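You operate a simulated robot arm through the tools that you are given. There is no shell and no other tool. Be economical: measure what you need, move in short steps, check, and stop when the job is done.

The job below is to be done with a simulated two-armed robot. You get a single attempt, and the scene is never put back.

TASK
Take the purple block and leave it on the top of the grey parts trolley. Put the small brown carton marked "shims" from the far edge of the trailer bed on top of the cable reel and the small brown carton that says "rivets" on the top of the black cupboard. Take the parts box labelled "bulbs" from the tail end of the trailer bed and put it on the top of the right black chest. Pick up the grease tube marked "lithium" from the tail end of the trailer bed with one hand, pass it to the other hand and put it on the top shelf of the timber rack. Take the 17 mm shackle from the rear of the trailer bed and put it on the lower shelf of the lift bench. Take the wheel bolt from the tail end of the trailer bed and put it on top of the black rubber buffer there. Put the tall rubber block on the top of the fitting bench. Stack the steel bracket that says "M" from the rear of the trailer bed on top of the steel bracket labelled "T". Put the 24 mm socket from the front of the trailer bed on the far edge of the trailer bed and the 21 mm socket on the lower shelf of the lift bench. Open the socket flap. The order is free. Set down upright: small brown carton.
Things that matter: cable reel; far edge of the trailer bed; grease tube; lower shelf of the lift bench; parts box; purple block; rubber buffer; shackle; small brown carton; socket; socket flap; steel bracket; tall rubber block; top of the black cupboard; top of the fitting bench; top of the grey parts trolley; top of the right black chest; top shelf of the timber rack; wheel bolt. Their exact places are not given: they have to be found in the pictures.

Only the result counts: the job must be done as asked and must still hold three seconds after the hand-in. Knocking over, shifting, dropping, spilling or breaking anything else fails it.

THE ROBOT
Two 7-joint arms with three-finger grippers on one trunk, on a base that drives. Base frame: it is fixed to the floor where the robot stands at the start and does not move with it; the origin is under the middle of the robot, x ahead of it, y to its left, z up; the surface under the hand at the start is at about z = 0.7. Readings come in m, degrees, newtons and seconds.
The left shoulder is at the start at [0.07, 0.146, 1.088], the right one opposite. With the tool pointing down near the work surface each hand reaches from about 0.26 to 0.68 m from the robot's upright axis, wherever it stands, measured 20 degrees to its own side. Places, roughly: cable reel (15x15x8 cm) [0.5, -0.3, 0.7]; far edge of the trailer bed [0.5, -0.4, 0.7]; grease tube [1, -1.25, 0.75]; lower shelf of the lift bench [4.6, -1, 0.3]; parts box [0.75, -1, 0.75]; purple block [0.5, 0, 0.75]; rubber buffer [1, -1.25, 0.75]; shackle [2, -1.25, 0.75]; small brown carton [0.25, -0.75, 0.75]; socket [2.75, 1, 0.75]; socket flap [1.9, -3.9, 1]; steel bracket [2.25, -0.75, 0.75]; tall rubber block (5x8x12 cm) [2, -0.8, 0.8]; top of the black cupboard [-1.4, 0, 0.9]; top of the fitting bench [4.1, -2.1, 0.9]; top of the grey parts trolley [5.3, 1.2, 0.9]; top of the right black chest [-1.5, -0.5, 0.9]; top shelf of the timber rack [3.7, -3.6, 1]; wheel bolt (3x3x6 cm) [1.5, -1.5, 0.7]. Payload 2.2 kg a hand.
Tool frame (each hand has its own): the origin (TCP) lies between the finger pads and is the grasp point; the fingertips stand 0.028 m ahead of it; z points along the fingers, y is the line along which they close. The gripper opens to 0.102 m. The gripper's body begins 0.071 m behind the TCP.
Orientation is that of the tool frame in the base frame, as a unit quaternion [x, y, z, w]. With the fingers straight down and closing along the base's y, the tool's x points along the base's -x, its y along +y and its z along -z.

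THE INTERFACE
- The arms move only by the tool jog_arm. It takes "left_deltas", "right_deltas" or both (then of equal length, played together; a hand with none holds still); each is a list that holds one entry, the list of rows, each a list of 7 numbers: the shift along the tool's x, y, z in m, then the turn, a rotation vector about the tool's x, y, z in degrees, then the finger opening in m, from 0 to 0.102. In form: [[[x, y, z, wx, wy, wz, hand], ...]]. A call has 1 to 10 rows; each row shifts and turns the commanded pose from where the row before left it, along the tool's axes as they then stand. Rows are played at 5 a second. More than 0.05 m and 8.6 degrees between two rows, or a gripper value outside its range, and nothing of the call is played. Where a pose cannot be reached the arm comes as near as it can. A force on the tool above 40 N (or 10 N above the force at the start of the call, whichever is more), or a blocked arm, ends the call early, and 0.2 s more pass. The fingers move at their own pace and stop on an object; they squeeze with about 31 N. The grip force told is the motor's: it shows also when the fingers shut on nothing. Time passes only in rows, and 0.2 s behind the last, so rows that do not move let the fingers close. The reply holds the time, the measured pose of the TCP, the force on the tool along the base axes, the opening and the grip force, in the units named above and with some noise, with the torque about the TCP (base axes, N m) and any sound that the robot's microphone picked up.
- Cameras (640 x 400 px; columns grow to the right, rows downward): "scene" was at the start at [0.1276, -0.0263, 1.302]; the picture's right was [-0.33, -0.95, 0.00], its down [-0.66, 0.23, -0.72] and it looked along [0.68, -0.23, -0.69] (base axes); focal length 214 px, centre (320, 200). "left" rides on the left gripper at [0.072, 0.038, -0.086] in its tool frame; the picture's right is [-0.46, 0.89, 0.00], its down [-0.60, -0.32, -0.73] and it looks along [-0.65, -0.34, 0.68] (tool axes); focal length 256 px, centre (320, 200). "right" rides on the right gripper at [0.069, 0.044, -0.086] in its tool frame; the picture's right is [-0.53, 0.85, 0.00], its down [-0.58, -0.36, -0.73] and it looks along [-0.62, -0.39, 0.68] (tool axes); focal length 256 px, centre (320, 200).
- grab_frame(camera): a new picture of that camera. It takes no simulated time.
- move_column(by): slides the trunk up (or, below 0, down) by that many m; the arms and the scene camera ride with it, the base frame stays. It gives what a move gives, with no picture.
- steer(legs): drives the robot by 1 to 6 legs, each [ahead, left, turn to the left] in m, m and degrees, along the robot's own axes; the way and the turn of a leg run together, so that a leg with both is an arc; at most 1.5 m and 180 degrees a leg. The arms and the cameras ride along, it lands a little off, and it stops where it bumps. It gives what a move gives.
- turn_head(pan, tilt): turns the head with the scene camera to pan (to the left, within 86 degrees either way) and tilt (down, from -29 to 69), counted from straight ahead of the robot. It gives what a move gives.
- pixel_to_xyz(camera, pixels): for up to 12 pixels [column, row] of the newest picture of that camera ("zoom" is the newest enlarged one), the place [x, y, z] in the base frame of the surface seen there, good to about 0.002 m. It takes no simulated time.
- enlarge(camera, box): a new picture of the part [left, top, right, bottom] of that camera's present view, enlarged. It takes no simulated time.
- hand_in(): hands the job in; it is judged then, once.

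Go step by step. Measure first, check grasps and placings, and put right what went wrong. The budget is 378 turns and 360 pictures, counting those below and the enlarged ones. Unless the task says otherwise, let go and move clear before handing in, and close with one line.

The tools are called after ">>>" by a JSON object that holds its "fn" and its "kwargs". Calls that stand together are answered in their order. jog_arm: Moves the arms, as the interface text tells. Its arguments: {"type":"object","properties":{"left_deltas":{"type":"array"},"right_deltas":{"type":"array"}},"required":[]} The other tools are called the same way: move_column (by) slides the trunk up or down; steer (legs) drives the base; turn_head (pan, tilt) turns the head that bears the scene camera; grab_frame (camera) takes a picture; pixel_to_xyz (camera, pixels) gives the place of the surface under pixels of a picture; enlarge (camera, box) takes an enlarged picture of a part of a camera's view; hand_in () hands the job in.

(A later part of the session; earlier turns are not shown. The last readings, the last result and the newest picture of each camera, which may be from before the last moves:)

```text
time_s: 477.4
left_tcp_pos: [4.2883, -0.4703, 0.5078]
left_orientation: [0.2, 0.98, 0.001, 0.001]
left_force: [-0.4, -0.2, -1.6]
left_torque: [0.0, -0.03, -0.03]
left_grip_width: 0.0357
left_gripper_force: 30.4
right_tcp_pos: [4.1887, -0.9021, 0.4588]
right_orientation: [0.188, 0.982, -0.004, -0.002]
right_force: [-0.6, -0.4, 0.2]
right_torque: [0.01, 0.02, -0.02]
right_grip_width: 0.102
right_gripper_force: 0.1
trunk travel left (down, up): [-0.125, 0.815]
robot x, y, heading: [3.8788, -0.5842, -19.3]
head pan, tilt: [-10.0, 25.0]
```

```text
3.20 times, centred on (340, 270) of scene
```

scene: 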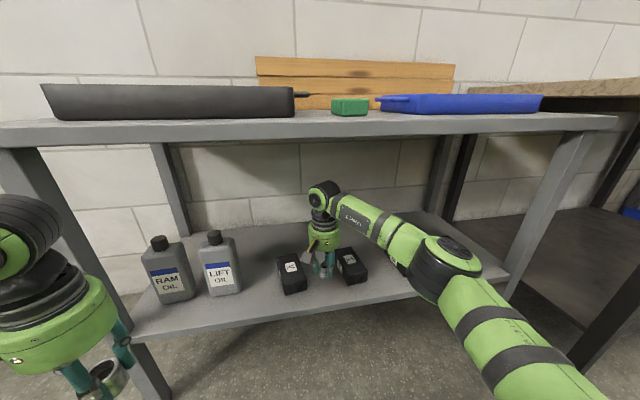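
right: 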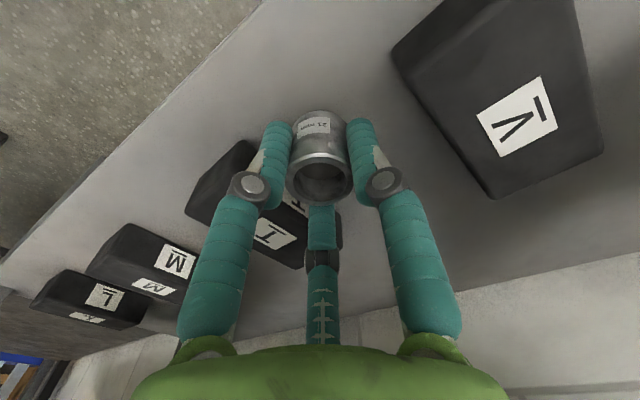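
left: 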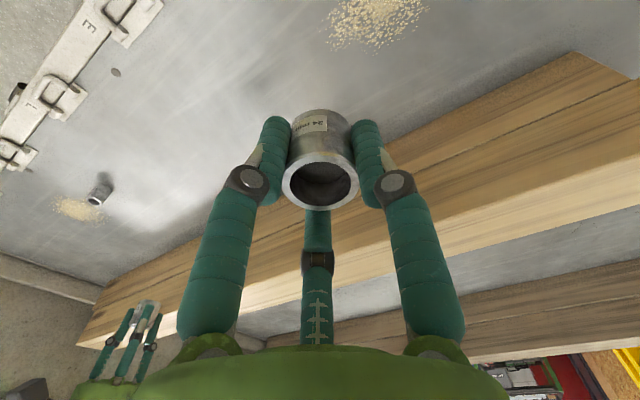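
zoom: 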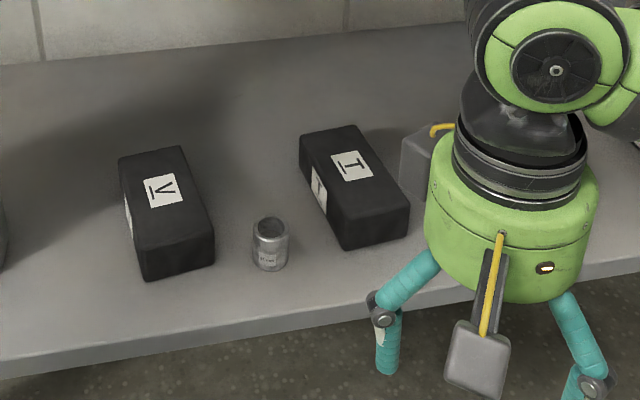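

The 21 mm socket stands on the lower shelf. I back off, raise the column again, and go to the trailer's far side near the rear for shackle, brackets and rubber block.

>>> {"fn": "steer", "kwargs": {"legs": [[-0.2, 0, 0]]}}

>>> {"fn": "move_column", "kwargs": {"by": 0.4}}

>>> {"fn": "move_column", "kwargs": {"by": 0.1}}

>>> {"fn": "steer", "kwargs": {"legs": [[0, -1.2, 0], [0, 0, 179.5]]}}

>>> {"fn": "turn_head", "kwargs": {"pan": 0, "tilt": 35}}

>>> {"fn": "grab_frame", "kwargs": {"camera": "scene"}}

```text
time_s: 479.0
left_tcp_pos: [4.0958, -0.4047, 0.5079]
left_orientation: [0.202, 0.979, 0.001, 0.001]
left_force: [-0.1, 0.0, -1.0]
left_torque: [-0.02, 0.0, -0.05]
left_grip_width: 0.0358
left_gripper_force: 30.6
right_tcp_pos: [3.9982, -0.8348, 0.4579]
right_orientation: [0.19, 0.982, -0.004, -0.002]
right_force: [-0.4, -1.0, -0.5]
right_torque: [-0.01, 0.0, -0.02]
right_grip_width: 0.1022
right_gripper_force: 0.2
trunk travel left (down, up): [-0.125, 0.815]
robot x, y, heading: [3.6874, -0.5178, -19.2]
head pan, tilt: [-10.0, 25.0]
```

```text
time_s: 482.9
left_tcp_pos: [4.0964, -0.4033, 0.9073]
left_orientation: [0.201, 0.98, 0.0, 0.001]
left_force: [-0.2, 1.0, -0.9]
left_torque: [-0.02, -0.03, 0.0]
left_grip_width: 0.0356
left_gripper_force: 30.9
right_tcp_pos: [3.998, -0.8355, 0.8577]
right_orientation: [0.189, 0.982, -0.004, -0.002]
right_force: [0.4, 0.4, -0.1]
right_torque: [0.05, -0.03, -0.02]
right_grip_width: 0.1019
right_gripper_force: 0.1
trunk travel left (down, up): [-0.525, 0.415]
robot x, y, heading: [3.6894, -0.512, -19.2]
head pan, tilt: [-10.0, 25.0]
```

```text
time_s: 484.2
left_tcp_pos: [4.0965, -0.4033, 1.0081]
left_orientation: [0.201, 0.98, 0.001, 0.001]
left_force: [-0.3, -0.5, -1.7]
left_torque: [0.02, -0.03, 0.02]
left_grip_width: 0.0356
left_gripper_force: 31.0
right_tcp_pos: [3.9966, -0.8356, 0.9582]
right_orientation: [0.19, 0.982, -0.004, -0.002]
right_force: [-0.2, -1.8, -0.3]
right_torque: [0.0, -0.01, 0.01]
right_grip_width: 0.102
right_gripper_force: 0.1
trunk travel left (down, up): [-0.625, 0.315]
robot x, y, heading: [3.6883, -0.5154, -19.6]
head pan, tilt: [-10.0, 25.0]
```

```text
time_s: 497.5
left_tcp_pos: [2.9001, -1.7432, 1.0075]
left_orientation: [0.976, -0.216, -0.001, 0.001]
left_force: [-0.4, -0.6, -0.6]
left_torque: [0.01, -0.02, -0.01]
left_grip_width: 0.0357
left_gripper_force: 31.0
right_tcp_pos: [3.01, -1.3165, 0.959]
right_orientation: [0.979, -0.205, 0.001, -0.004]
right_force: [0.3, 0.6, -1.3]
right_torque: [0.01, 0.01, 0.01]
right_grip_width: 0.1021
right_gripper_force: 0.1
trunk travel left (down, up): [-0.625, 0.315]
robot x, y, heading: [3.3141, -1.6453, 159.1]
head pan, tilt: [-10.0, 25.0]
```

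```text
time_s: 498.2
left_tcp_pos: [2.9001, -1.7441, 1.0071]
left_orientation: [0.976, -0.216, -0.001, 0.0]
left_force: [0.1, 0.3, -0.8]
left_torque: [0.0, -0.05, -0.01]
left_grip_width: 0.0353
left_gripper_force: 31.4
right_tcp_pos: [3.0107, -1.3161, 0.9592]
right_orientation: [0.979, -0.204, 0.002, -0.004]
right_force: [0.8, 0.5, -0.2]
right_torque: [-0.02, 0.01, 0.02]
right_grip_width: 0.1019
right_gripper_force: 0.0
trunk travel left (down, up): [-0.625, 0.315]
robot x, y, heading: [3.3125, -1.6453, 159.3]
head pan, tilt: [0.0, 35.0]
```

```text
172 pictures are left
```

scene: 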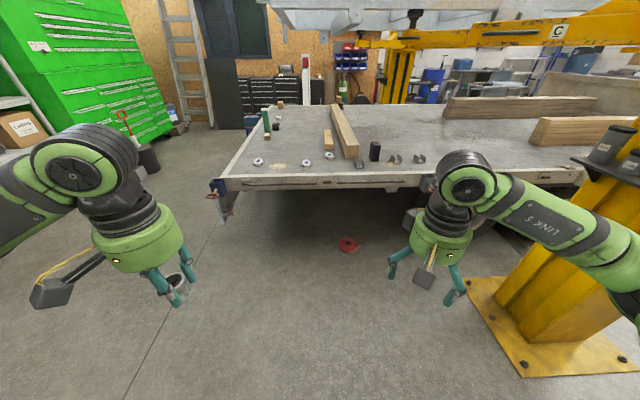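

I see shackles (258,162),(307,162),(329,156), the rubber block (375,152) and brackets (395,158),(419,158). I measure them and the cans on the post.

>>> {"fn": "pixel_to_xyz", "kwargs": {"camera": "scene", "pixels": [[258, 162], [307, 163], [329, 157], [375, 150], [393, 160], [419, 160], [610, 150], [590, 165], [580, 300], [520, 270], [360, 164], [560, 230]]}}

>>> {"fn": "enlarge", "kwargs": {"camera": "scene", "box": [240, 130, 440, 200]}}

```text
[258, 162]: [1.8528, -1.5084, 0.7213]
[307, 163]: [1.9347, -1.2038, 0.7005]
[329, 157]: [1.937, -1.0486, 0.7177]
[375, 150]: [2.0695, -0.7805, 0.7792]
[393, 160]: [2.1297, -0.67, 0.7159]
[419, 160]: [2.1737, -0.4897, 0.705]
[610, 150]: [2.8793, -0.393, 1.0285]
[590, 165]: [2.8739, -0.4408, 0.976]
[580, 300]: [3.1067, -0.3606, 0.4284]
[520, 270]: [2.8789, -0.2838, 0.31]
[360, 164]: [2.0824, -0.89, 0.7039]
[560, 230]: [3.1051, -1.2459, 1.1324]
```

```text
3.20 times, centred on (340, 165) of scene
```

zoom: 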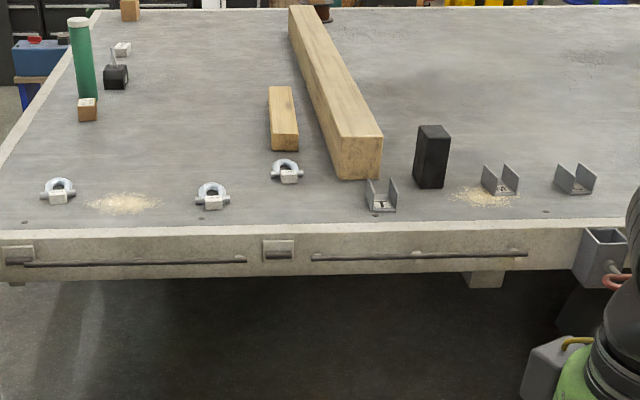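

>>> {"fn": "steer", "kwargs": {"legs": [[0.75, -0.1, 0.7]]}}

>>> {"fn": "turn_head", "kwargs": {"pan": -20, "tilt": 45}}

>>> {"fn": "grab_frame", "kwargs": {"camera": "scene"}}

>>> {"fn": "enlarge", "kwargs": {"camera": "scene", "box": [300, 120, 460, 220]}}

>>> {"fn": "enlarge", "kwargs": {"camera": "scene", "box": [200, 120, 320, 220]}}

```text
time_s: 502.3
left_tcp_pos: [2.2289, -1.4062, 1.0082]
left_orientation: [0.979, -0.202, -0.002, 0.0]
left_force: [-0.6, -0.2, -1.1]
left_torque: [0.0, -0.04, -0.02]
left_grip_width: 0.0355
left_gripper_force: 31.5
right_tcp_pos: [2.3269, -0.9741, 0.9586]
right_orientation: [0.982, -0.19, 0.001, -0.004]
right_force: [-0.3, 0.6, -0.8]
right_torque: [-0.02, -0.04, -0.02]
right_grip_width: 0.102
right_gripper_force: 0.0
trunk travel left (down, up): [-0.625, 0.315]
robot x, y, heading: [2.6347, -1.2926, 160.7]
head pan, tilt: [0.0, 35.0]
```

```text
time_s: 503.1
left_tcp_pos: [2.2276, -1.4048, 1.0075]
left_orientation: [0.98, -0.201, -0.001, 0.0]
left_force: [-0.4, 0.7, -1.5]
left_torque: [0.02, 0.01, 0.02]
left_grip_width: 0.0357
left_gripper_force: 31.1
right_tcp_pos: [2.3263, -0.9741, 0.9583]
right_orientation: [0.982, -0.19, 0.002, -0.004]
right_force: [0.0, 0.9, 0.5]
right_torque: [0.0, 0.0, -0.01]
right_grip_width: 0.1021
right_gripper_force: 0.1
trunk travel left (down, up): [-0.625, 0.315]
robot x, y, heading: [2.6371, -1.2919, 160.4]
head pan, tilt: [-20.0, 45.0]
```

```text
170 pictures are left
```

scene: 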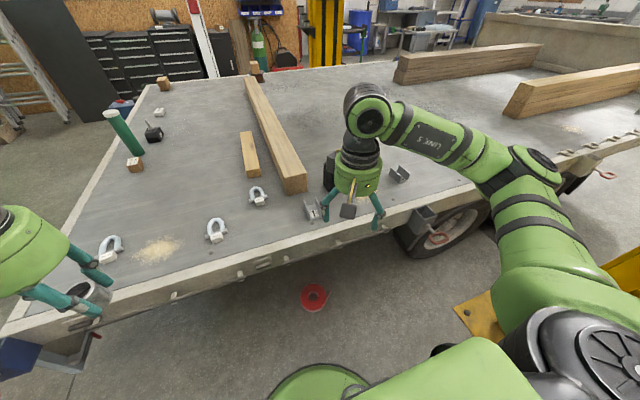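

```text
4.00 times, centred on (380, 170) of scene
```

zoom: 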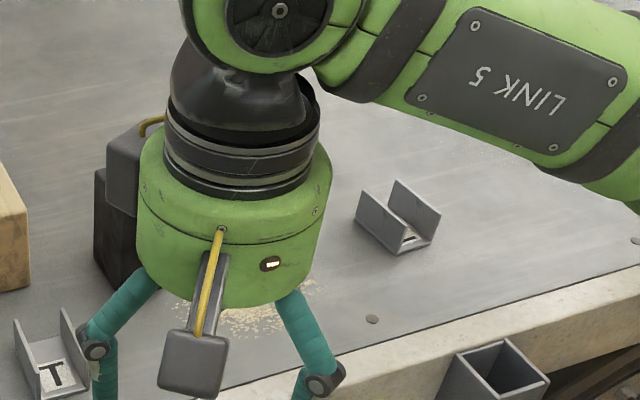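

```text
4.00 times, centred on (260, 170) of scene
```

zoom: 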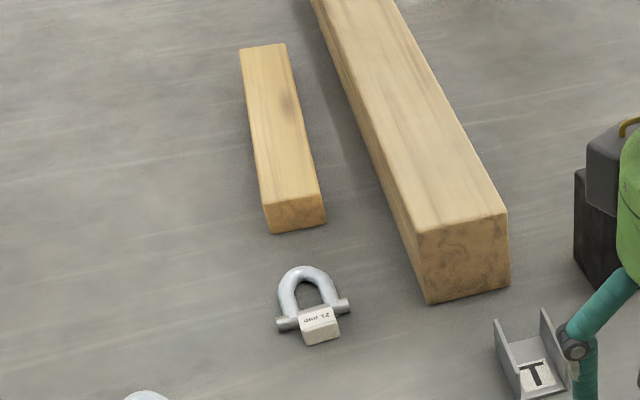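

The first bracket is T. I move the right hand aside to see the other two labels.

>>> {"fn": "jog_arm", "kwargs": {"right_deltas": [[[0.04, 0, -0.02, 0, 0, 0, 0.102], [0.04, 0, -0.02, 0, 0, 0, 0.102], [0.04, 0, -0.02, 0, 0, 0, 0.102], [0.03, -0.02, 0, 0, 0, 0, 0.102]]]}}

>>> {"fn": "turn_head", "kwargs": {"pan": -15, "tilt": 50}}

>>> {"fn": "grab_frame", "kwargs": {"camera": "scene"}}

>>> {"fn": "enlarge", "kwargs": {"camera": "scene", "box": [270, 90, 430, 190]}}

```text
time_s: 504.1
left_tcp_pos: [2.2292, -1.4047, 1.008]
left_orientation: [0.98, -0.201, -0.002, 0.001]
left_force: [0.6, -0.2, -1.4]
left_torque: [-0.03, 0.03, 0.03]
left_grip_width: 0.0353
left_gripper_force: 31.0
right_tcp_pos: [2.4693, -1.0091, 1.023]
right_orientation: [0.982, -0.19, 0.003, -0.003]
right_force: [0.0, -0.3, -0.8]
right_torque: [-0.02, -0.02, 0.02]
right_grip_width: 0.102
right_gripper_force: 0.0
right hand out of reach, approached as far as the arm can: row 4
trunk travel left (down, up): [-0.625, 0.315]
robot x, y, heading: [2.6339, -1.2899, 160.7]
head pan, tilt: [-20.0, 45.0]
```

```text
time_s: 504.8
left_tcp_pos: [2.2275, -1.4054, 1.0078]
left_orientation: [0.979, -0.202, -0.001, 0.001]
left_force: [-0.6, -0.3, -2.0]
left_torque: [-0.02, -0.01, -0.02]
left_grip_width: 0.0357
left_gripper_force: 30.1
right_tcp_pos: [2.4682, -1.0099, 1.0235]
right_orientation: [0.982, -0.19, 0.003, -0.004]
right_force: [-0.4, -0.7, 0.1]
right_torque: [0.0, -0.02, 0.0]
right_grip_width: 0.1019
right_gripper_force: 0.0
trunk travel left (down, up): [-0.625, 0.315]
robot x, y, heading: [2.639, -1.2956, 160.6]
head pan, tilt: [-15.0, 50.0]
```

```text
167 pictures are left
```

scene: 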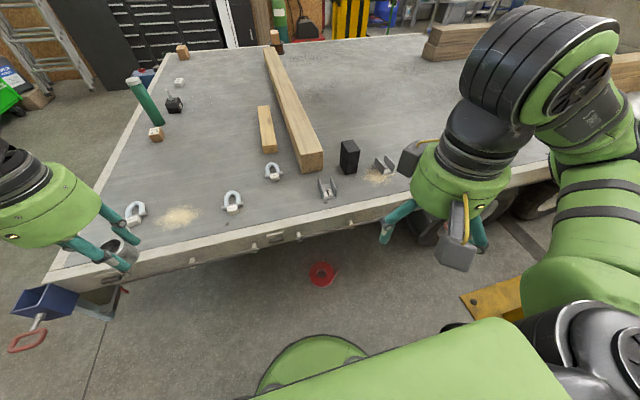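

```text
4.00 times, centred on (350, 140) of scene
```

zoom: 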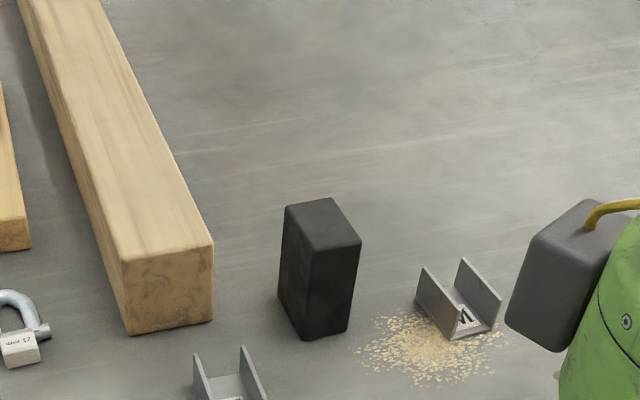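

>>> {"fn": "enlarge", "kwargs": {"camera": "scene", "box": [368, 150, 404, 180]}}

>>> {"fn": "enlarge", "kwargs": {"camera": "scene", "box": [310, 170, 346, 200]}}

>>> {"fn": "enlarge", "kwargs": {"camera": "scene", "box": [210, 185, 250, 215]}}

```text
13.33 times, centred on (386, 165) of scene
```

zoom: 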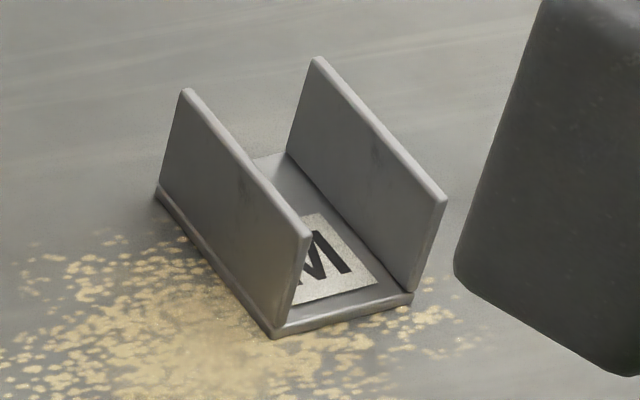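

```text
13.33 times, centred on (328, 185) of scene
```

zoom: 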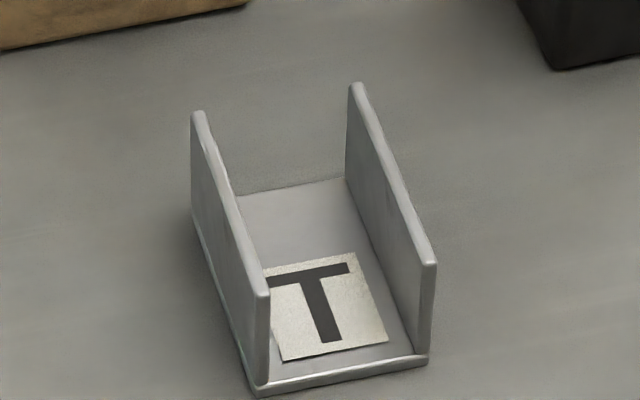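

```text
13.33 times, centred on (230, 200) of scene
```

zoom: 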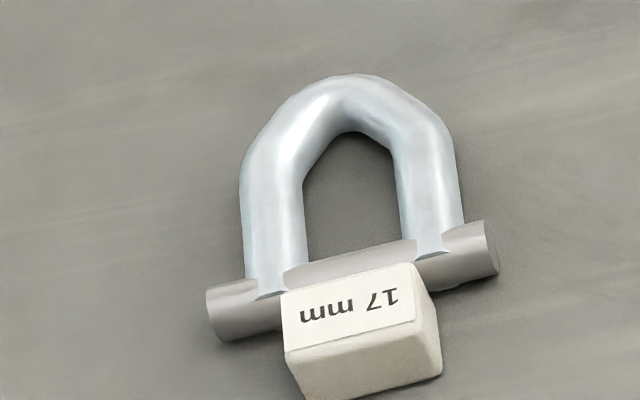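

M is the second bracket, the middle shackle reads 17 mm. I measure T, M, the rubber block, and my right elbow against the can tray.

>>> {"fn": "pixel_to_xyz", "kwargs": {"camera": "scene", "pixels": [[560, 60], [600, 90], [620, 130], [349, 145], [343, 150], [357, 146], [349, 170], [325, 181], [335, 178], [330, 195], [324, 198]]}}

>>> {"fn": "turn_head", "kwargs": {"pan": -75, "tilt": 30}}

>>> {"fn": "grab_frame", "kwargs": {"camera": "scene"}}

```text
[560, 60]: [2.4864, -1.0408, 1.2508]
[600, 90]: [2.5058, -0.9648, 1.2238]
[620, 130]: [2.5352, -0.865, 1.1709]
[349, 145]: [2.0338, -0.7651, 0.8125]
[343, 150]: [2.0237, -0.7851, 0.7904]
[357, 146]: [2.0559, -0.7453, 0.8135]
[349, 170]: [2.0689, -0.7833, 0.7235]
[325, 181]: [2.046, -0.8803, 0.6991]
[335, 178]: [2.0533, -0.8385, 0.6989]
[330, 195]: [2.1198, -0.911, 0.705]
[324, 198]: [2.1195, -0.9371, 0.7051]
```

```text
time_s: 506.1
left_tcp_pos: [2.2284, -1.4033, 1.0087]
left_orientation: [0.979, -0.201, -0.001, 0.001]
left_force: [0.1, -0.4, -0.8]
left_torque: [0.01, 0.02, 0.03]
left_grip_width: 0.0355
left_gripper_force: 31.1
right_tcp_pos: [2.4671, -1.0109, 1.0219]
right_orientation: [0.982, -0.19, 0.003, -0.005]
right_force: [-0.5, 0.0, 0.4]
right_torque: [0.02, 0.03, 0.02]
right_grip_width: 0.1021
right_gripper_force: 0.1
trunk travel left (down, up): [-0.625, 0.315]
robot x, y, heading: [2.6378, -1.2938, 160.7]
head pan, tilt: [-75.0, 30.0]
```

```text
162 pictures are left
```

scene: 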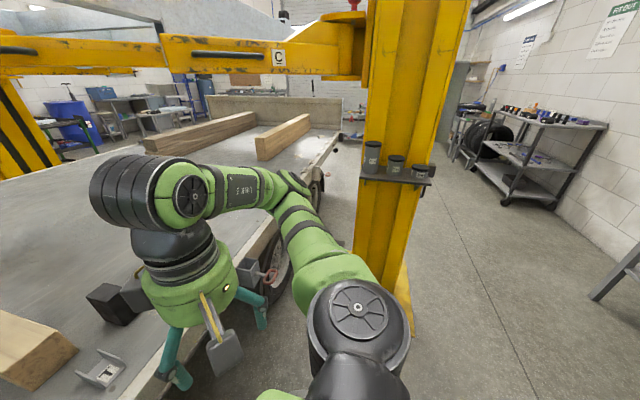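

>>> {"fn": "pixel_to_xyz", "kwargs": {"camera": "scene", "pixels": [[370, 165], [395, 170], [420, 172], [410, 185], [365, 180], [295, 183], [305, 195], [330, 250]]}}

```text
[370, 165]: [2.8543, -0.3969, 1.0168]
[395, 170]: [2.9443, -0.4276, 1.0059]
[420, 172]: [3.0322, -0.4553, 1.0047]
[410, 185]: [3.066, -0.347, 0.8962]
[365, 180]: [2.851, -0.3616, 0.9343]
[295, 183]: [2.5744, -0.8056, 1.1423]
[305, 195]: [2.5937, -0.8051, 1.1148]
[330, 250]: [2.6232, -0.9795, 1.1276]
```

The elbow keeps ~20 cm from the cans if I stand at t≈-0.07. I move there and measure M and T.

>>> {"fn": "steer", "kwargs": {"legs": [[0, -0.24, 0], [0.2, 0, 0]]}}

>>> {"fn": "turn_head", "kwargs": {"pan": -5, "tilt": 60}}

>>> {"fn": "grab_frame", "kwargs": {"camera": "scene"}}

```text
time_s: 509.1
left_tcp_pos: [2.1176, -1.1112, 1.0077]
left_orientation: [0.98, -0.201, 0.0, 0.001]
left_force: [0.1, -0.1, -1.9]
left_torque: [-0.01, 0.0, -0.04]
left_grip_width: 0.0358
left_gripper_force: 30.8
right_tcp_pos: [2.3571, -0.7166, 1.0222]
right_orientation: [0.982, -0.189, 0.003, -0.004]
right_force: [-0.2, -0.6, 0.6]
right_torque: [0.02, 0.01, -0.03]
right_grip_width: 0.1021
right_gripper_force: 0.1
trunk travel left (down, up): [-0.625, 0.315]
robot x, y, heading: [2.5266, -0.9984, 160.8]
head pan, tilt: [-75.0, 30.0]
```

```text
time_s: 510.5
left_tcp_pos: [2.1159, -1.1111, 1.0066]
left_orientation: [0.98, -0.201, -0.001, 0.001]
left_force: [0.1, -0.2, -0.7]
left_torque: [0.02, 0.0, -0.05]
left_grip_width: 0.0356
left_gripper_force: 30.9
right_tcp_pos: [2.3558, -0.7161, 1.0219]
right_orientation: [0.982, -0.19, 0.003, -0.004]
right_force: [-0.3, 1.1, 0.4]
right_torque: [-0.03, -0.04, 0.0]
right_grip_width: 0.102
right_gripper_force: 0.1
trunk travel left (down, up): [-0.625, 0.315]
robot x, y, heading: [2.5225, -1.0003, 160.9]
head pan, tilt: [-5.0, 60.0]
```

```text
161 pictures are left
```

scene: 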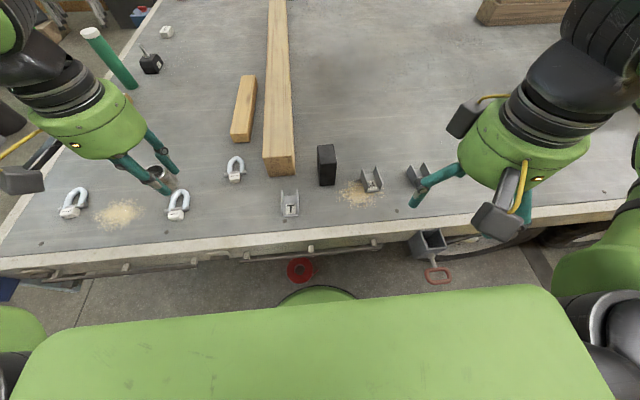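

>>> {"fn": "enlarge", "kwargs": {"camera": "scene", "box": [268, 183, 316, 219]}}

>>> {"fn": "pixel_to_xyz", "kwargs": {"camera": "zoom", "pixels": [[172, 80], [410, 70], [170, 350], [440, 345], [165, 300], [445, 290], [160, 130], [430, 130], [300, 200], [300, 370]]}}

>>> {"fn": "enlarge", "kwargs": {"camera": "scene", "box": [348, 160, 396, 196]}}

>>> {"fn": "pixel_to_xyz", "kwargs": {"camera": "zoom", "pixels": [[160, 120], [390, 80], [210, 340], [450, 310], [300, 200], [340, 330]]}}

```text
11.11 times, centred on (292, 201) of scene
```

zoom: 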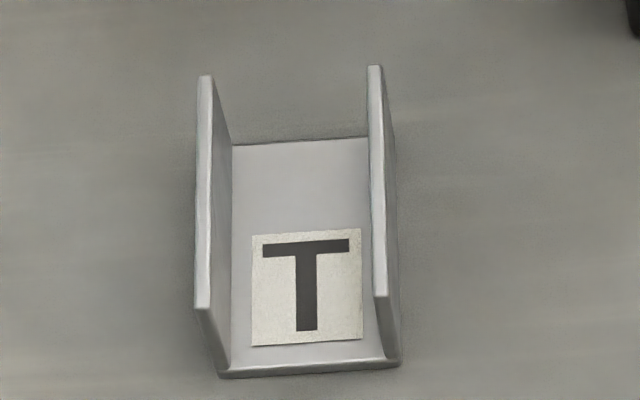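

```text
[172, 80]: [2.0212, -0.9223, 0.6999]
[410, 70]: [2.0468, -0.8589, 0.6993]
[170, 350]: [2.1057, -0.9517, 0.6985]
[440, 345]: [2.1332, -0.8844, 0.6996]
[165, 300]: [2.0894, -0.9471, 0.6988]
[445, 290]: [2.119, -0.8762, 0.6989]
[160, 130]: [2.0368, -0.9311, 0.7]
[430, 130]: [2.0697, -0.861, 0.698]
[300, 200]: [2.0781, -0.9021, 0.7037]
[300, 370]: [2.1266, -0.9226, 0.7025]
```

```text
11.11 times, centred on (372, 178) of scene
```

zoom: 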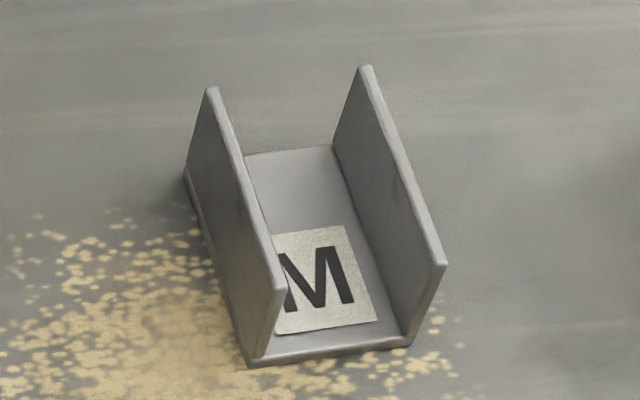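

```text
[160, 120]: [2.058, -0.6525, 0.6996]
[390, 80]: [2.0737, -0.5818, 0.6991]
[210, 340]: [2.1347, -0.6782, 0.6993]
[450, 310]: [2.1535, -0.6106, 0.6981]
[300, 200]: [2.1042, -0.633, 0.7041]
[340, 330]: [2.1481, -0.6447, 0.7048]
```

>>> {"fn": "pixel_to_xyz", "kwargs": {"camera": "zoom", "pixels": [[213, 98], [245, 195], [277, 286], [367, 75], [405, 170], [440, 258], [250, 355], [405, 340], [295, 160]]}}

>>> {"fn": "enlarge", "kwargs": {"camera": "scene", "box": [268, 183, 316, 219]}}

>>> {"fn": "pixel_to_xyz", "kwargs": {"camera": "zoom", "pixels": [[205, 85], [204, 190], [203, 298], [375, 72], [378, 180], [381, 290], [225, 370], [390, 360], [300, 145]]}}

```text
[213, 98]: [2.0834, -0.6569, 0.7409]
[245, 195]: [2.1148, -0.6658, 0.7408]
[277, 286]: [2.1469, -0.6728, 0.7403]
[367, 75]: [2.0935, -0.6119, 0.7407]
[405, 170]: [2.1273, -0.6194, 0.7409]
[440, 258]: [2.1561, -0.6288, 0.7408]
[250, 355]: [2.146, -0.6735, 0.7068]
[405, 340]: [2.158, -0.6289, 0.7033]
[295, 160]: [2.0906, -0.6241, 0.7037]
```

```text
11.11 times, centred on (292, 201) of scene
```

zoom: 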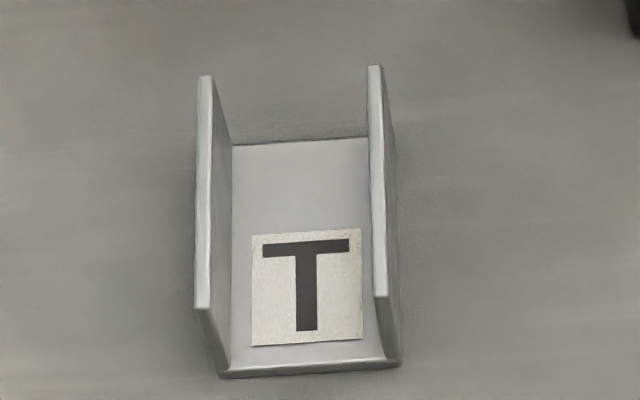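

```text
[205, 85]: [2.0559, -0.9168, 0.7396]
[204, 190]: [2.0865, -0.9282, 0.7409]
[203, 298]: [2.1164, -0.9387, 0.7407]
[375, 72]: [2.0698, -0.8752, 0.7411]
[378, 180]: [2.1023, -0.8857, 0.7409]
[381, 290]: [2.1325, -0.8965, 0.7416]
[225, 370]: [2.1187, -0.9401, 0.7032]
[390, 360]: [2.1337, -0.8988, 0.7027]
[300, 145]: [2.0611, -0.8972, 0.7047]
```

T (axis -19°) is at (2.094,-0.907), M (axis -14°) at (2.120,-0.643); both 4.6 cm wide, 6.5 cm long, 4.1 cm high. M laid crosswise over T's walls is most stable. I turn the right tool +52° and bring it over M; the left moves aside.

>>> {"fn": "jog_arm", "kwargs": {"right_deltas": [[[-0.0408, 0.0049, 0, 0, 0, 0, 0.102], [-0.0408, 0.0049, 0, 0, 0, 0, 0.102], [-0.0408, 0.0049, 0, 0, 0, 0, 0.102], [-0.0408, 0.0049, 0, 0, 0, 0, 0.102], [-0.0408, 0.0049, 0, 0, 0, 0, 0.102], [-0.0408, 0.0049, 0, 0, 0, 0, 0.102], [0, 0, 0, 0, 0, 7.46, 0.102], [0, 0, 0, 0, 0, 7.46, 0.102], [0, 0, 0, 0, 0, 7.46, 0.102], [0, 0, 0, 0, 0, 7.46, 0.102]]], "left_deltas": [[[0, 0.03, 0, 0, 0, 0, 0.01], [0, 0.03, 0, 0, 0, 0, 0.01], [0, 0.03, 0, 0, 0, 0, 0.01], [0, 0, 0, 0, 0, 0, 0.01], [0, 0, 0, 0, 0, 0, 0.01], [0, 0, 0, 0, 0, 0, 0.01], [0, 0, 0, 0, 0, 0, 0.01], [0, 0, 0, 0, 0, 0, 0.01], [0, 0, 0, 0, 0, 0, 0.01], [0, 0, 0, 0, 0, 0, 0.01]]]}}

>>> {"fn": "jog_arm", "kwargs": {"right_deltas": [[[0, 0, 0, 0, 0, 7.46, 0.102], [0, 0, 0, 0, 0, 7.46, 0.102], [0, 0, 0, 0, 0, 7.46, 0.102], [0, 0, 0.045, 0, 0, 0, 0.102], [0, 0, 0.045, 0, 0, 0, 0.102], [0, 0, 0.045, 0, 0, 0, 0.102], [0, 0, 0.045, 0, 0, 0, 0.102], [0, 0, 0, 0, 0, 0, 0.102]]]}}

>>> {"fn": "grab_frame", "kwargs": {"camera": "right"}}

```text
time_s: 512.7
left_tcp_pos: [2.0828, -1.1928, 1.0058]
left_orientation: [0.98, -0.2, -0.001, 0.001]
left_force: [0.7, 0.6, -1.3]
left_torque: [0.0, 0.02, -0.02]
left_grip_width: 0.0356
left_gripper_force: 31.1
right_tcp_pos: [2.1181, -0.6537, 1.0222]
right_orientation: [0.899, -0.438, 0.003, -0.005]
right_force: [-0.4, -0.7, 1.2]
right_torque: [-0.01, 0.02, 0.0]
right_grip_width: 0.1019
right_gripper_force: 0.0
trunk travel left (down, up): [-0.625, 0.315]
robot x, y, heading: [2.5231, -0.999, 160.8]
head pan, tilt: [-5.0, 60.0]
```

```text
time_s: 514.5
left_tcp_pos: [2.0828, -1.1942, 1.0071]
left_orientation: [0.98, -0.201, 0.0, 0.001]
left_force: [0.3, -0.6, -1.9]
left_torque: [-0.01, 0.0, 0.0]
left_grip_width: 0.0353
left_gripper_force: 30.4
right_tcp_pos: [2.1208, -0.6514, 0.8421]
right_orientation: [0.798, -0.602, 0.001, -0.006]
right_force: [1.2, -0.4, 0.3]
right_torque: [0.01, -0.01, -0.01]
right_grip_width: 0.102
right_gripper_force: 0.0
trunk travel left (down, up): [-0.625, 0.315]
robot x, y, heading: [2.5225, -1.0027, 161.1]
head pan, tilt: [-5.0, 60.0]
```

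```text
157 pictures are left
```

right: 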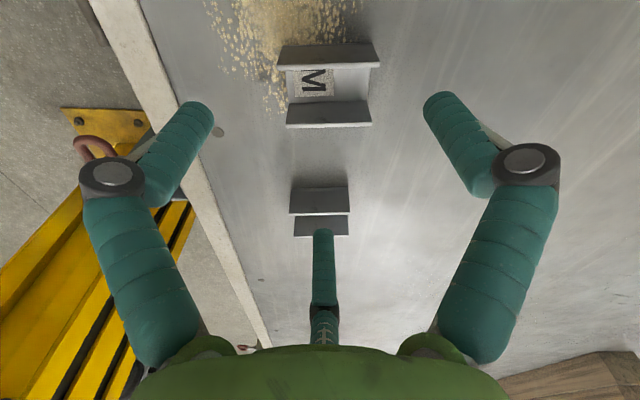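

Aligned with M's walls. Small correction, descend 10.7 cm.

>>> {"fn": "jog_arm", "kwargs": {"right_deltas": [[[0, 0.0033, 0.035, 0, 0, 0, 0.1], [0, 0, 0.035, 0, 0, 0, 0.1], [0, 0, 0.036, 0, 0, 0, 0.1], [0, 0, 0, 0, 0, 0, 0.1]]]}}

>>> {"fn": "grab_frame", "kwargs": {"camera": "right"}}

```text
time_s: 515.5
left_tcp_pos: [2.0832, -1.1931, 1.0068]
left_orientation: [0.98, -0.201, -0.001, 0.001]
left_force: [-0.2, -0.6, -1.0]
left_torque: [-0.03, 0.02, 0.0]
left_grip_width: 0.0354
left_gripper_force: 31.0
right_tcp_pos: [2.1178, -0.6517, 0.7345]
right_orientation: [0.798, -0.603, 0.0, -0.006]
right_force: [-0.2, -0.2, 0.3]
right_torque: [-0.01, -0.02, -0.01]
right_grip_width: 0.0998
right_gripper_force: 0.0
trunk travel left (down, up): [-0.625, 0.315]
robot x, y, heading: [2.524, -0.9992, 160.9]
head pan, tilt: [-5.0, 60.0]
```

```text
156 pictures are left
```

right: 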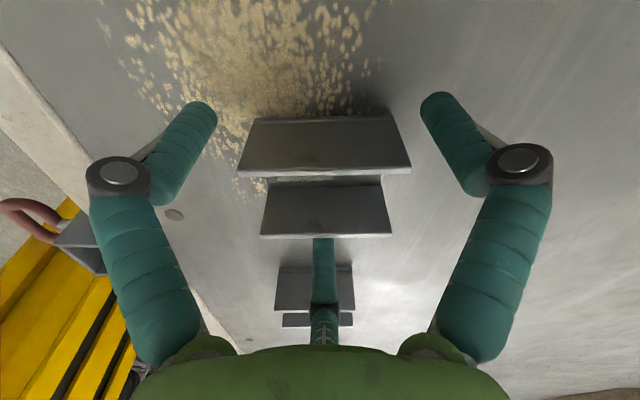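

Close on M's walls.

>>> {"fn": "jog_arm", "kwargs": {"right_deltas": [[[0, 0, 0, 0, 0, 0, 0.05], [0, 0, 0, 0, 0, 0, 0.03], [0, 0, 0, 0, 0, 0, 0.03], [0, 0, 0, 0, 0, 0, 0.03], [0, 0, -0.02, 0, 0, 0, 0.03], [0, 0, -0.03, 0, 0, 0, 0.03]]]}}

>>> {"fn": "grab_frame", "kwargs": {"camera": "right"}}

```text
time_s: 516.9
left_tcp_pos: [2.0833, -1.1939, 1.0071]
left_orientation: [0.98, -0.201, -0.002, 0.0]
left_force: [-0.1, -0.4, -1.7]
left_torque: [0.02, 0.04, -0.02]
left_grip_width: 0.0354
left_gripper_force: 30.9
right_tcp_pos: [2.1177, -0.6536, 0.7844]
right_orientation: [0.798, -0.603, 0.001, -0.005]
right_force: [0.2, 0.6, -3.5]
right_torque: [-0.01, -0.02, 0.02]
right_grip_width: 0.0702
right_gripper_force: 31.3
trunk travel left (down, up): [-0.625, 0.315]
robot x, y, heading: [2.523, -0.9976, 160.9]
head pan, tilt: [-5.0, 60.0]
```

```text
155 pictures are left
```

right: 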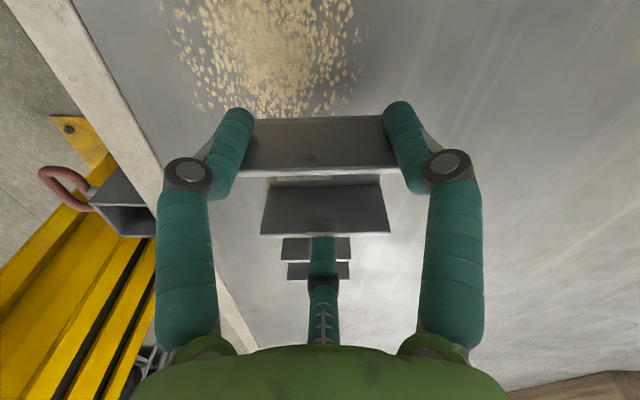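

M is held. Lift over the rubber block, turn the tool -84.7°, and carry it over T.

>>> {"fn": "jog_arm", "kwargs": {"right_deltas": [[[0, 0, -0.04, 0, 0, 0, 0.03], [0, 0, -0.04, 0, 0, 0, 0.03], [0, 0, -0.04, 0, 0, 0, 0.03], [0, 0, 0, 0, 0, -8.47, 0.03], [0, 0, 0, 0, 0, -8.47, 0.03], [0, 0, 0, 0, 0, -8.47, 0.03], [0, 0, 0, 0, 0, -8.47, 0.03], [0, 0, 0, 0, 0, -8.47, 0.03], [0, 0, 0, 0, 0, -8.47, 0.03], [0, 0, 0, 0, 0, -8.47, 0.03]]]}}

>>> {"fn": "jog_arm", "kwargs": {"right_deltas": [[[0, 0, 0, 0, 0, -8.47, 0.03], [0, 0, 0, 0, 0, -8.47, 0.03], [0, 0, 0, 0, 0, -8.47, 0.03], [-0.0103, 0.0415, 0, 0, 0, 0, 0.03], [-0.0103, 0.0415, 0, 0, 0, 0, 0.03], [-0.0103, 0.0415, 0, 0, 0, 0, 0.03], [-0.0103, 0.0415, 0, 0, 0, 0, 0.03], [-0.0103, 0.0415, 0, 0, 0, 0, 0.03], [-0.0103, 0.0415, 0, 0, 0, 0, 0.03], [0, 0, 0, 0, 0, 0, 0.03]]]}}

>>> {"fn": "grab_frame", "kwargs": {"camera": "right"}}

>>> {"fn": "grab_frame", "kwargs": {"camera": "scene"}}

```text
time_s: 519.1
left_tcp_pos: [2.0821, -1.1932, 1.0067]
left_orientation: [0.98, -0.201, -0.001, 0.001]
left_force: [0.1, 0.1, -0.8]
left_torque: [-0.03, 0.01, 0.02]
left_grip_width: 0.0353
left_gripper_force: 31.2
right_tcp_pos: [2.1141, -0.6519, 0.9051]
right_orientation: [0.992, -0.127, 0.004, -0.003]
right_force: [-0.1, 1.1, -3.1]
right_torque: [-0.01, -0.04, -0.03]
right_grip_width: 0.0699
right_gripper_force: 31.1
trunk travel left (down, up): [-0.625, 0.315]
robot x, y, heading: [2.5268, -1.0015, 160.7]
head pan, tilt: [-5.0, 60.0]
```

```text
time_s: 521.3
left_tcp_pos: [2.0824, -1.193, 1.0075]
left_orientation: [0.979, -0.202, 0.0, 0.0]
left_force: [-0.8, 0.3, -1.5]
left_torque: [0.01, -0.03, -0.01]
left_grip_width: 0.0357
left_gripper_force: 31.6
right_tcp_pos: [2.0988, -0.9063, 0.9003]
right_orientation: [0.996, 0.093, 0.004, -0.004]
right_force: [0.4, -0.6, -3.8]
right_torque: [-0.02, -0.05, 0.01]
right_grip_width: 0.0701
right_gripper_force: 30.8
trunk travel left (down, up): [-0.625, 0.315]
robot x, y, heading: [2.5255, -0.999, 160.7]
head pan, tilt: [-5.0, 60.0]
```

```text
154 pictures are left
```

right: 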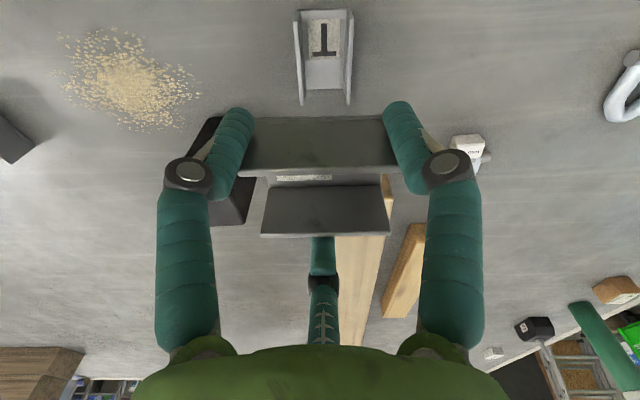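

```text
153 pictures are left
```

scene: 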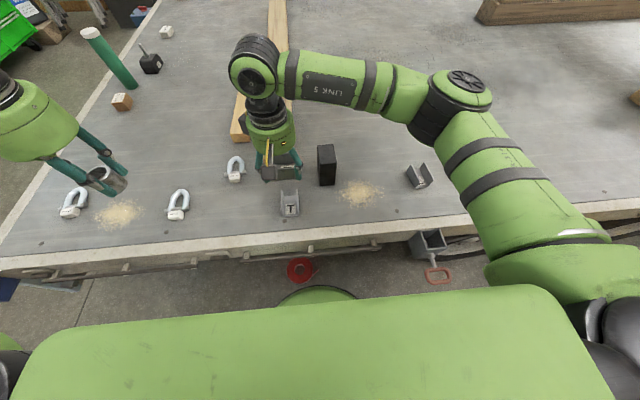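

Crosswise and nearly centred; fine correction and down to 3 mm above T.

>>> {"fn": "jog_arm", "kwargs": {"right_deltas": [[[0.0031, 0.0043, 0, 0, 0, 0, 0.03], [0, 0, 0.04, 0, 0, 0, 0.03], [0, 0, 0.04, 0, 0, 0, 0.03], [0, 0, 0.03, 0, 0, 0, 0.03], [0, 0, 0.01, 0, 0, 0, 0.03], [0, 0, 0, 0, 0, 0, 0.03]]]}}

>>> {"fn": "enlarge", "kwargs": {"camera": "scene", "box": [240, 140, 340, 230]}}

>>> {"fn": "grab_frame", "kwargs": {"camera": "right"}}

```text
time_s: 522.7
left_tcp_pos: [2.0831, -1.195, 1.0066]
left_orientation: [0.979, -0.202, -0.001, 0.0]
left_force: [-0.1, 0.0, -1.2]
left_torque: [-0.01, -0.01, 0.01]
left_grip_width: 0.0356
left_gripper_force: 30.7
right_tcp_pos: [2.1056, -0.9122, 0.7818]
right_orientation: [0.996, 0.093, 0.004, -0.003]
right_force: [-0.4, -1.1, -3.3]
right_torque: [0.01, -0.04, -0.02]
right_grip_width: 0.0699
right_gripper_force: 30.9
trunk travel left (down, up): [-0.625, 0.315]
robot x, y, heading: [2.52, -0.9974, 160.6]
head pan, tilt: [-5.0, 60.0]
```

```text
4.44 times, centred on (290, 185) of scene
```

zoom: 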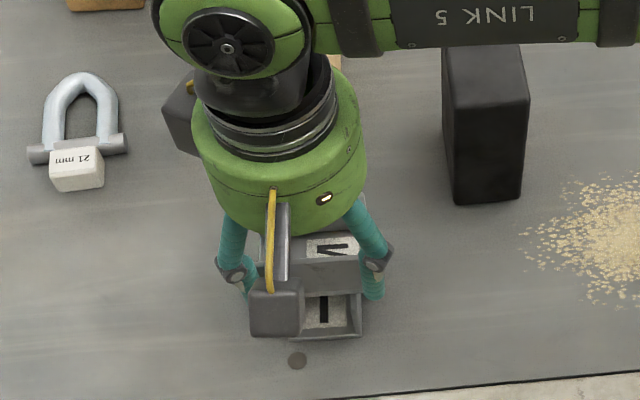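

```text
151 pictures are left
```

right: 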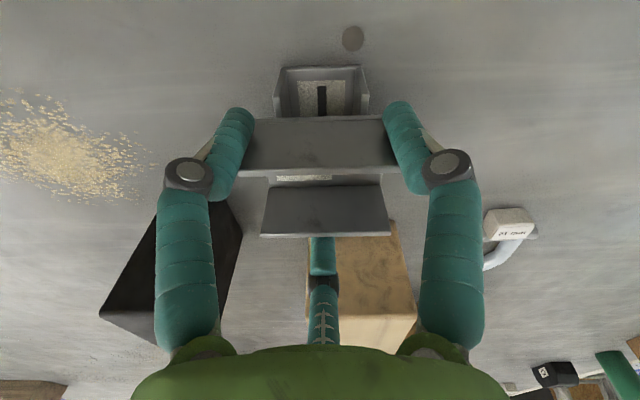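

Lower the last millimetres.

>>> {"fn": "jog_arm", "kwargs": {"right_deltas": [[[0, 0, 0.005, 0, 0, 0, 0.03], [0, 0, 0.002, 0, 0, 0, 0.03], [0, 0, 0, 0, 0, 0, 0.03]]]}}

```text
time_s: 523.5
left_tcp_pos: [2.0845, -1.1938, 1.0067]
left_orientation: [0.98, -0.201, -0.002, 0.0]
left_force: [0.2, -0.6, -1.2]
left_torque: [0.02, -0.01, 0.0]
left_grip_width: 0.0355
left_gripper_force: 30.5
right_tcp_pos: [2.1051, -0.9113, 0.7781]
right_orientation: [0.996, 0.093, 0.001, -0.003]
right_force: [0.2, 2.8, 15.1]
right_torque: [-0.05, 0.7, -0.09]
right_grip_width: 0.07
right_gripper_force: 31.2
trunk travel left (down, up): [-0.625, 0.315]
robot x, y, heading: [2.5205, -0.9995, 160.6]
head pan, tilt: [-5.0, 60.0]
```

Seated (15 N). Ease 1 mm, open, rise.

>>> {"fn": "jog_arm", "kwargs": {"right_deltas": [[[0, 0, -0.0015, 0, 0, 0, 0.03], [0, 0, 0, 0, 0, 0, 0.098], [0, 0, 0, 0, 0, 0, 0.098], [0, 0, -0.03, 0, 0, 0, 0.1], [0, 0, -0.045, 0, 0, 0, 0.1], [0, 0, -0.045, 0, 0, 0, 0.1], [0, 0, -0.045, 0, 0, 0, 0.1]]]}}

>>> {"fn": "enlarge", "kwargs": {"camera": "scene", "box": [240, 140, 340, 230]}}

>>> {"fn": "grab_frame", "kwargs": {"camera": "right"}}

```text
time_s: 525.1
left_tcp_pos: [2.0838, -1.1944, 1.0072]
left_orientation: [0.98, -0.201, -0.002, 0.0]
left_force: [0.4, -0.5, -1.6]
left_torque: [0.02, 0.0, 0.01]
left_grip_width: 0.0356
left_gripper_force: 31.1
right_tcp_pos: [2.1016, -0.9132, 0.9443]
right_orientation: [0.996, 0.092, 0.004, -0.003]
right_force: [0.4, 0.1, -0.1]
right_torque: [0.03, 0.03, 0.02]
right_grip_width: 0.0999
right_gripper_force: 0.1
trunk travel left (down, up): [-0.625, 0.315]
robot x, y, heading: [2.523, -0.9999, 160.8]
head pan, tilt: [-5.0, 60.0]
```

```text
4.44 times, centred on (290, 185) of scene
```

zoom: 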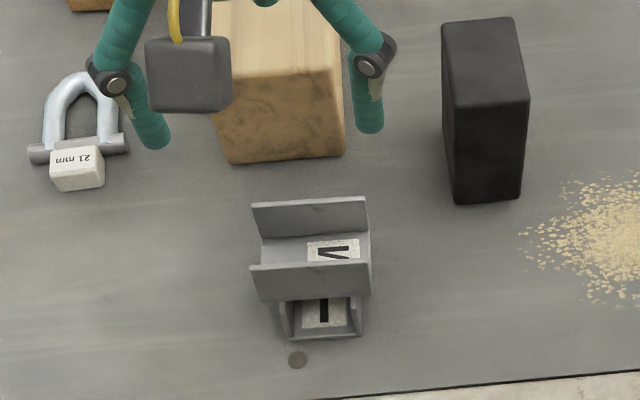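

```text
149 pictures are left
```

right: 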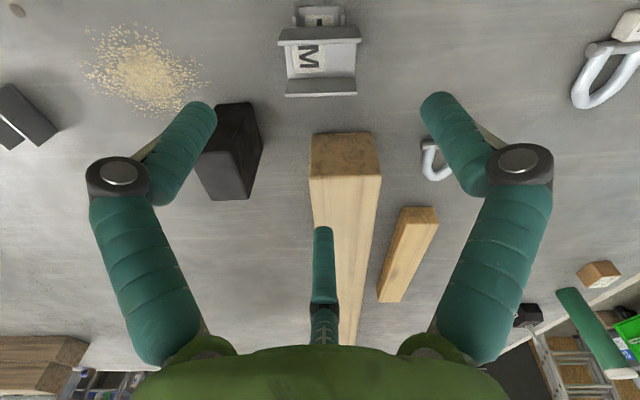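

M sits on T. Next the tall rubber block; I measure its top.

>>> {"fn": "enlarge", "kwargs": {"camera": "scene", "box": [310, 135, 350, 195]}}

>>> {"fn": "pixel_to_xyz", "kwargs": {"camera": "scene", "pixels": [[320, 146], [334, 145], [336, 161], [323, 163], [328, 154], [329, 175], [321, 160]]}}

```text
6.67 times, centred on (330, 165) of scene
```

zoom: 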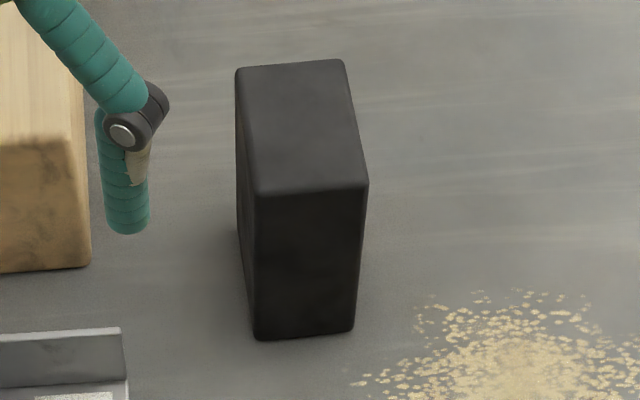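

```text
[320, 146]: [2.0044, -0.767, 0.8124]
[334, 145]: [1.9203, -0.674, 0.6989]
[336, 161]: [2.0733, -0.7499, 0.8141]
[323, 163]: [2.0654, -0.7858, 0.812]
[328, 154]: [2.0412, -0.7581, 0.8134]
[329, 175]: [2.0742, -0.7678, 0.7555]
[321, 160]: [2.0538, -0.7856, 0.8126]
```

>>> {"fn": "pixel_to_xyz", "kwargs": {"camera": "zoom", "pixels": [[243, 75], [338, 66], [360, 180], [262, 188], [300, 125]]}}

```text
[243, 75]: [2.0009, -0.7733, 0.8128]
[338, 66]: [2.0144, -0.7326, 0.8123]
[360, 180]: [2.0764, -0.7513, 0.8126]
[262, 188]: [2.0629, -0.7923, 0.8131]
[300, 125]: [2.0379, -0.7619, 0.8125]
```

>>> {"fn": "pixel_to_xyz", "kwargs": {"camera": "zoom", "pixels": [[85, 262], [95, 262], [80, 150], [40, 265], [85, 200]]}}

```text
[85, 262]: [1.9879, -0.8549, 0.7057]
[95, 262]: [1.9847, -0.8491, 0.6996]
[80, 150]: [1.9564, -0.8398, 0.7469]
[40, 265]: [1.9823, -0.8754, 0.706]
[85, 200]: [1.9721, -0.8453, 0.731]
```

I turn the right tool back 28.5° and go over the block.

>>> {"fn": "jog_arm", "kwargs": {"right_deltas": [[[0, 0, 0, 0, 0, 7.1, 0.102], [0, 0, 0, 0, 0, 7.1, 0.102], [0, 0, 0, 0, 0, 7.1, 0.102], [0, 0, 0, 0, 0, 7.2, 0.102], [-0.0266, -0.0336, 0, 0, 0, 0, 0.102], [-0.0266, -0.0336, 0, 0, 0, 0, 0.102], [-0.0266, -0.0336, 0, 0, 0, 0, 0.102], [-0.0266, -0.0336, 0, 0, 0, 0, 0.102], [0, 0, 0.04, 0, 0, 0, 0.102], [0, 0, 0, 0, 0, 0, 0.102]]]}}

>>> {"fn": "grab_frame", "kwargs": {"camera": "right"}}

```text
time_s: 527.3
left_tcp_pos: [2.0832, -1.1939, 1.0065]
left_orientation: [0.98, -0.201, -0.001, 0.0]
left_force: [-0.3, 0.1, -1.0]
left_torque: [0.01, 0.05, 0.05]
left_grip_width: 0.0359
left_gripper_force: 31.1
right_tcp_pos: [2.0436, -0.7513, 0.9021]
right_orientation: [0.988, -0.155, 0.003, -0.005]
right_force: [-0.2, -0.1, 0.7]
right_torque: [0.0, 0.01, 0.0]
right_grip_width: 0.102
right_gripper_force: 0.0
trunk travel left (down, up): [-0.625, 0.315]
robot x, y, heading: [2.5241, -0.9993, 160.7]
head pan, tilt: [-5.0, 60.0]
```

```text
147 pictures are left
```

right: 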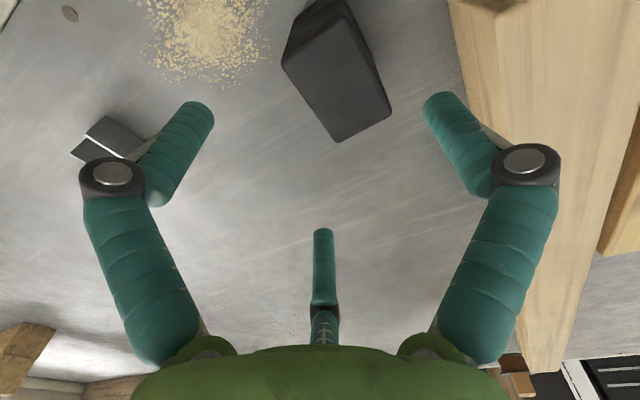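

Well placed between finger B (right) and A/C. Descend to z 0.77 and close.

>>> {"fn": "jog_arm", "kwargs": {"right_deltas": [[[0, 0, 0.045, 0, 0, 0, 0.102], [0, 0, 0.045, 0, 0, 0, 0.102], [0, 0, 0.042, 0, 0, 0, 0.102], [0, 0, 0, 0, 0, 0, 0.102]]]}}

>>> {"fn": "grab_frame", "kwargs": {"camera": "right"}}

>>> {"fn": "jog_arm", "kwargs": {"right_deltas": [[[0, 0, 0, 0, 0, 0, 0.06], [0, 0, 0, 0, 0, 0, 0.03], [0, 0, 0, 0, 0, 0, 0.03], [0, 0, 0, 0, 0, 0, 0.03]]]}}

>>> {"fn": "grab_frame", "kwargs": {"camera": "right"}}

```text
time_s: 528.3
left_tcp_pos: [2.0832, -1.194, 1.0085]
left_orientation: [0.98, -0.201, -0.001, 0.0]
left_force: [0.0, -0.3, -0.7]
left_torque: [0.02, -0.02, -0.02]
left_grip_width: 0.0356
left_gripper_force: 30.8
right_tcp_pos: [2.0456, -0.7498, 0.7698]
right_orientation: [0.988, -0.156, 0.004, -0.004]
right_force: [0.1, 0.9, -0.5]
right_torque: [0.04, -0.01, -0.01]
right_grip_width: 0.1021
right_gripper_force: 0.1
trunk travel left (down, up): [-0.625, 0.315]
robot x, y, heading: [2.5245, -0.9946, 160.9]
head pan, tilt: [-5.0, 60.0]
```

```text
146 pictures are left
```

right: 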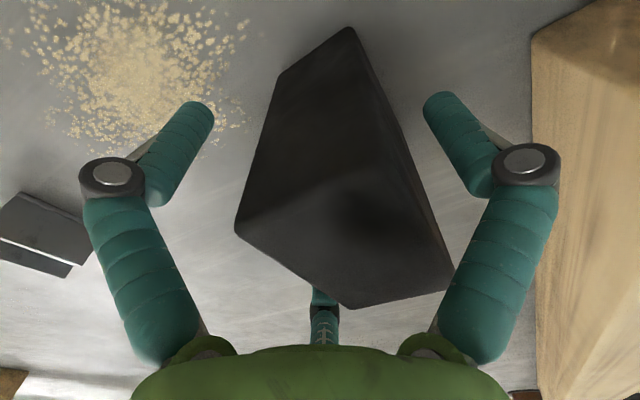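

```text
time_s: 529.3
left_tcp_pos: [2.0844, -1.1961, 1.0066]
left_orientation: [0.98, -0.201, -0.001, 0.0]
left_force: [0.4, 0.1, -0.2]
left_torque: [0.01, 0.01, 0.0]
left_grip_width: 0.0356
left_gripper_force: 31.2
right_tcp_pos: [2.0435, -0.7528, 0.7727]
right_orientation: [0.988, -0.155, 0.002, -0.003]
right_force: [-5.9, -8.1, 12.4]
right_torque: [-0.47, 0.17, -0.05]
right_grip_width: 0.0703
right_gripper_force: 31.4
trunk travel left (down, up): [-0.625, 0.315]
robot x, y, heading: [2.5273, -1.0013, 160.7]
head pan, tilt: [-5.0, 60.0]
```

```text
145 pictures are left
```

right: 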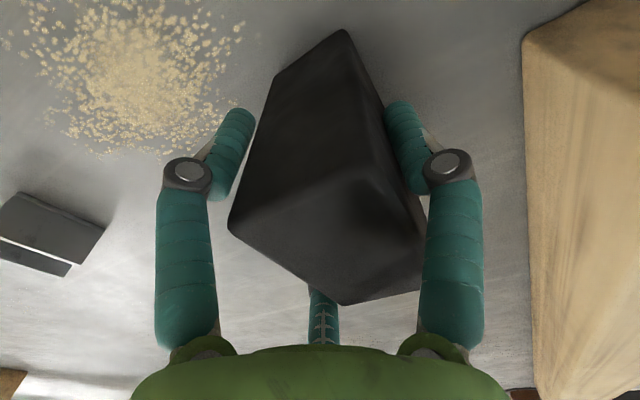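

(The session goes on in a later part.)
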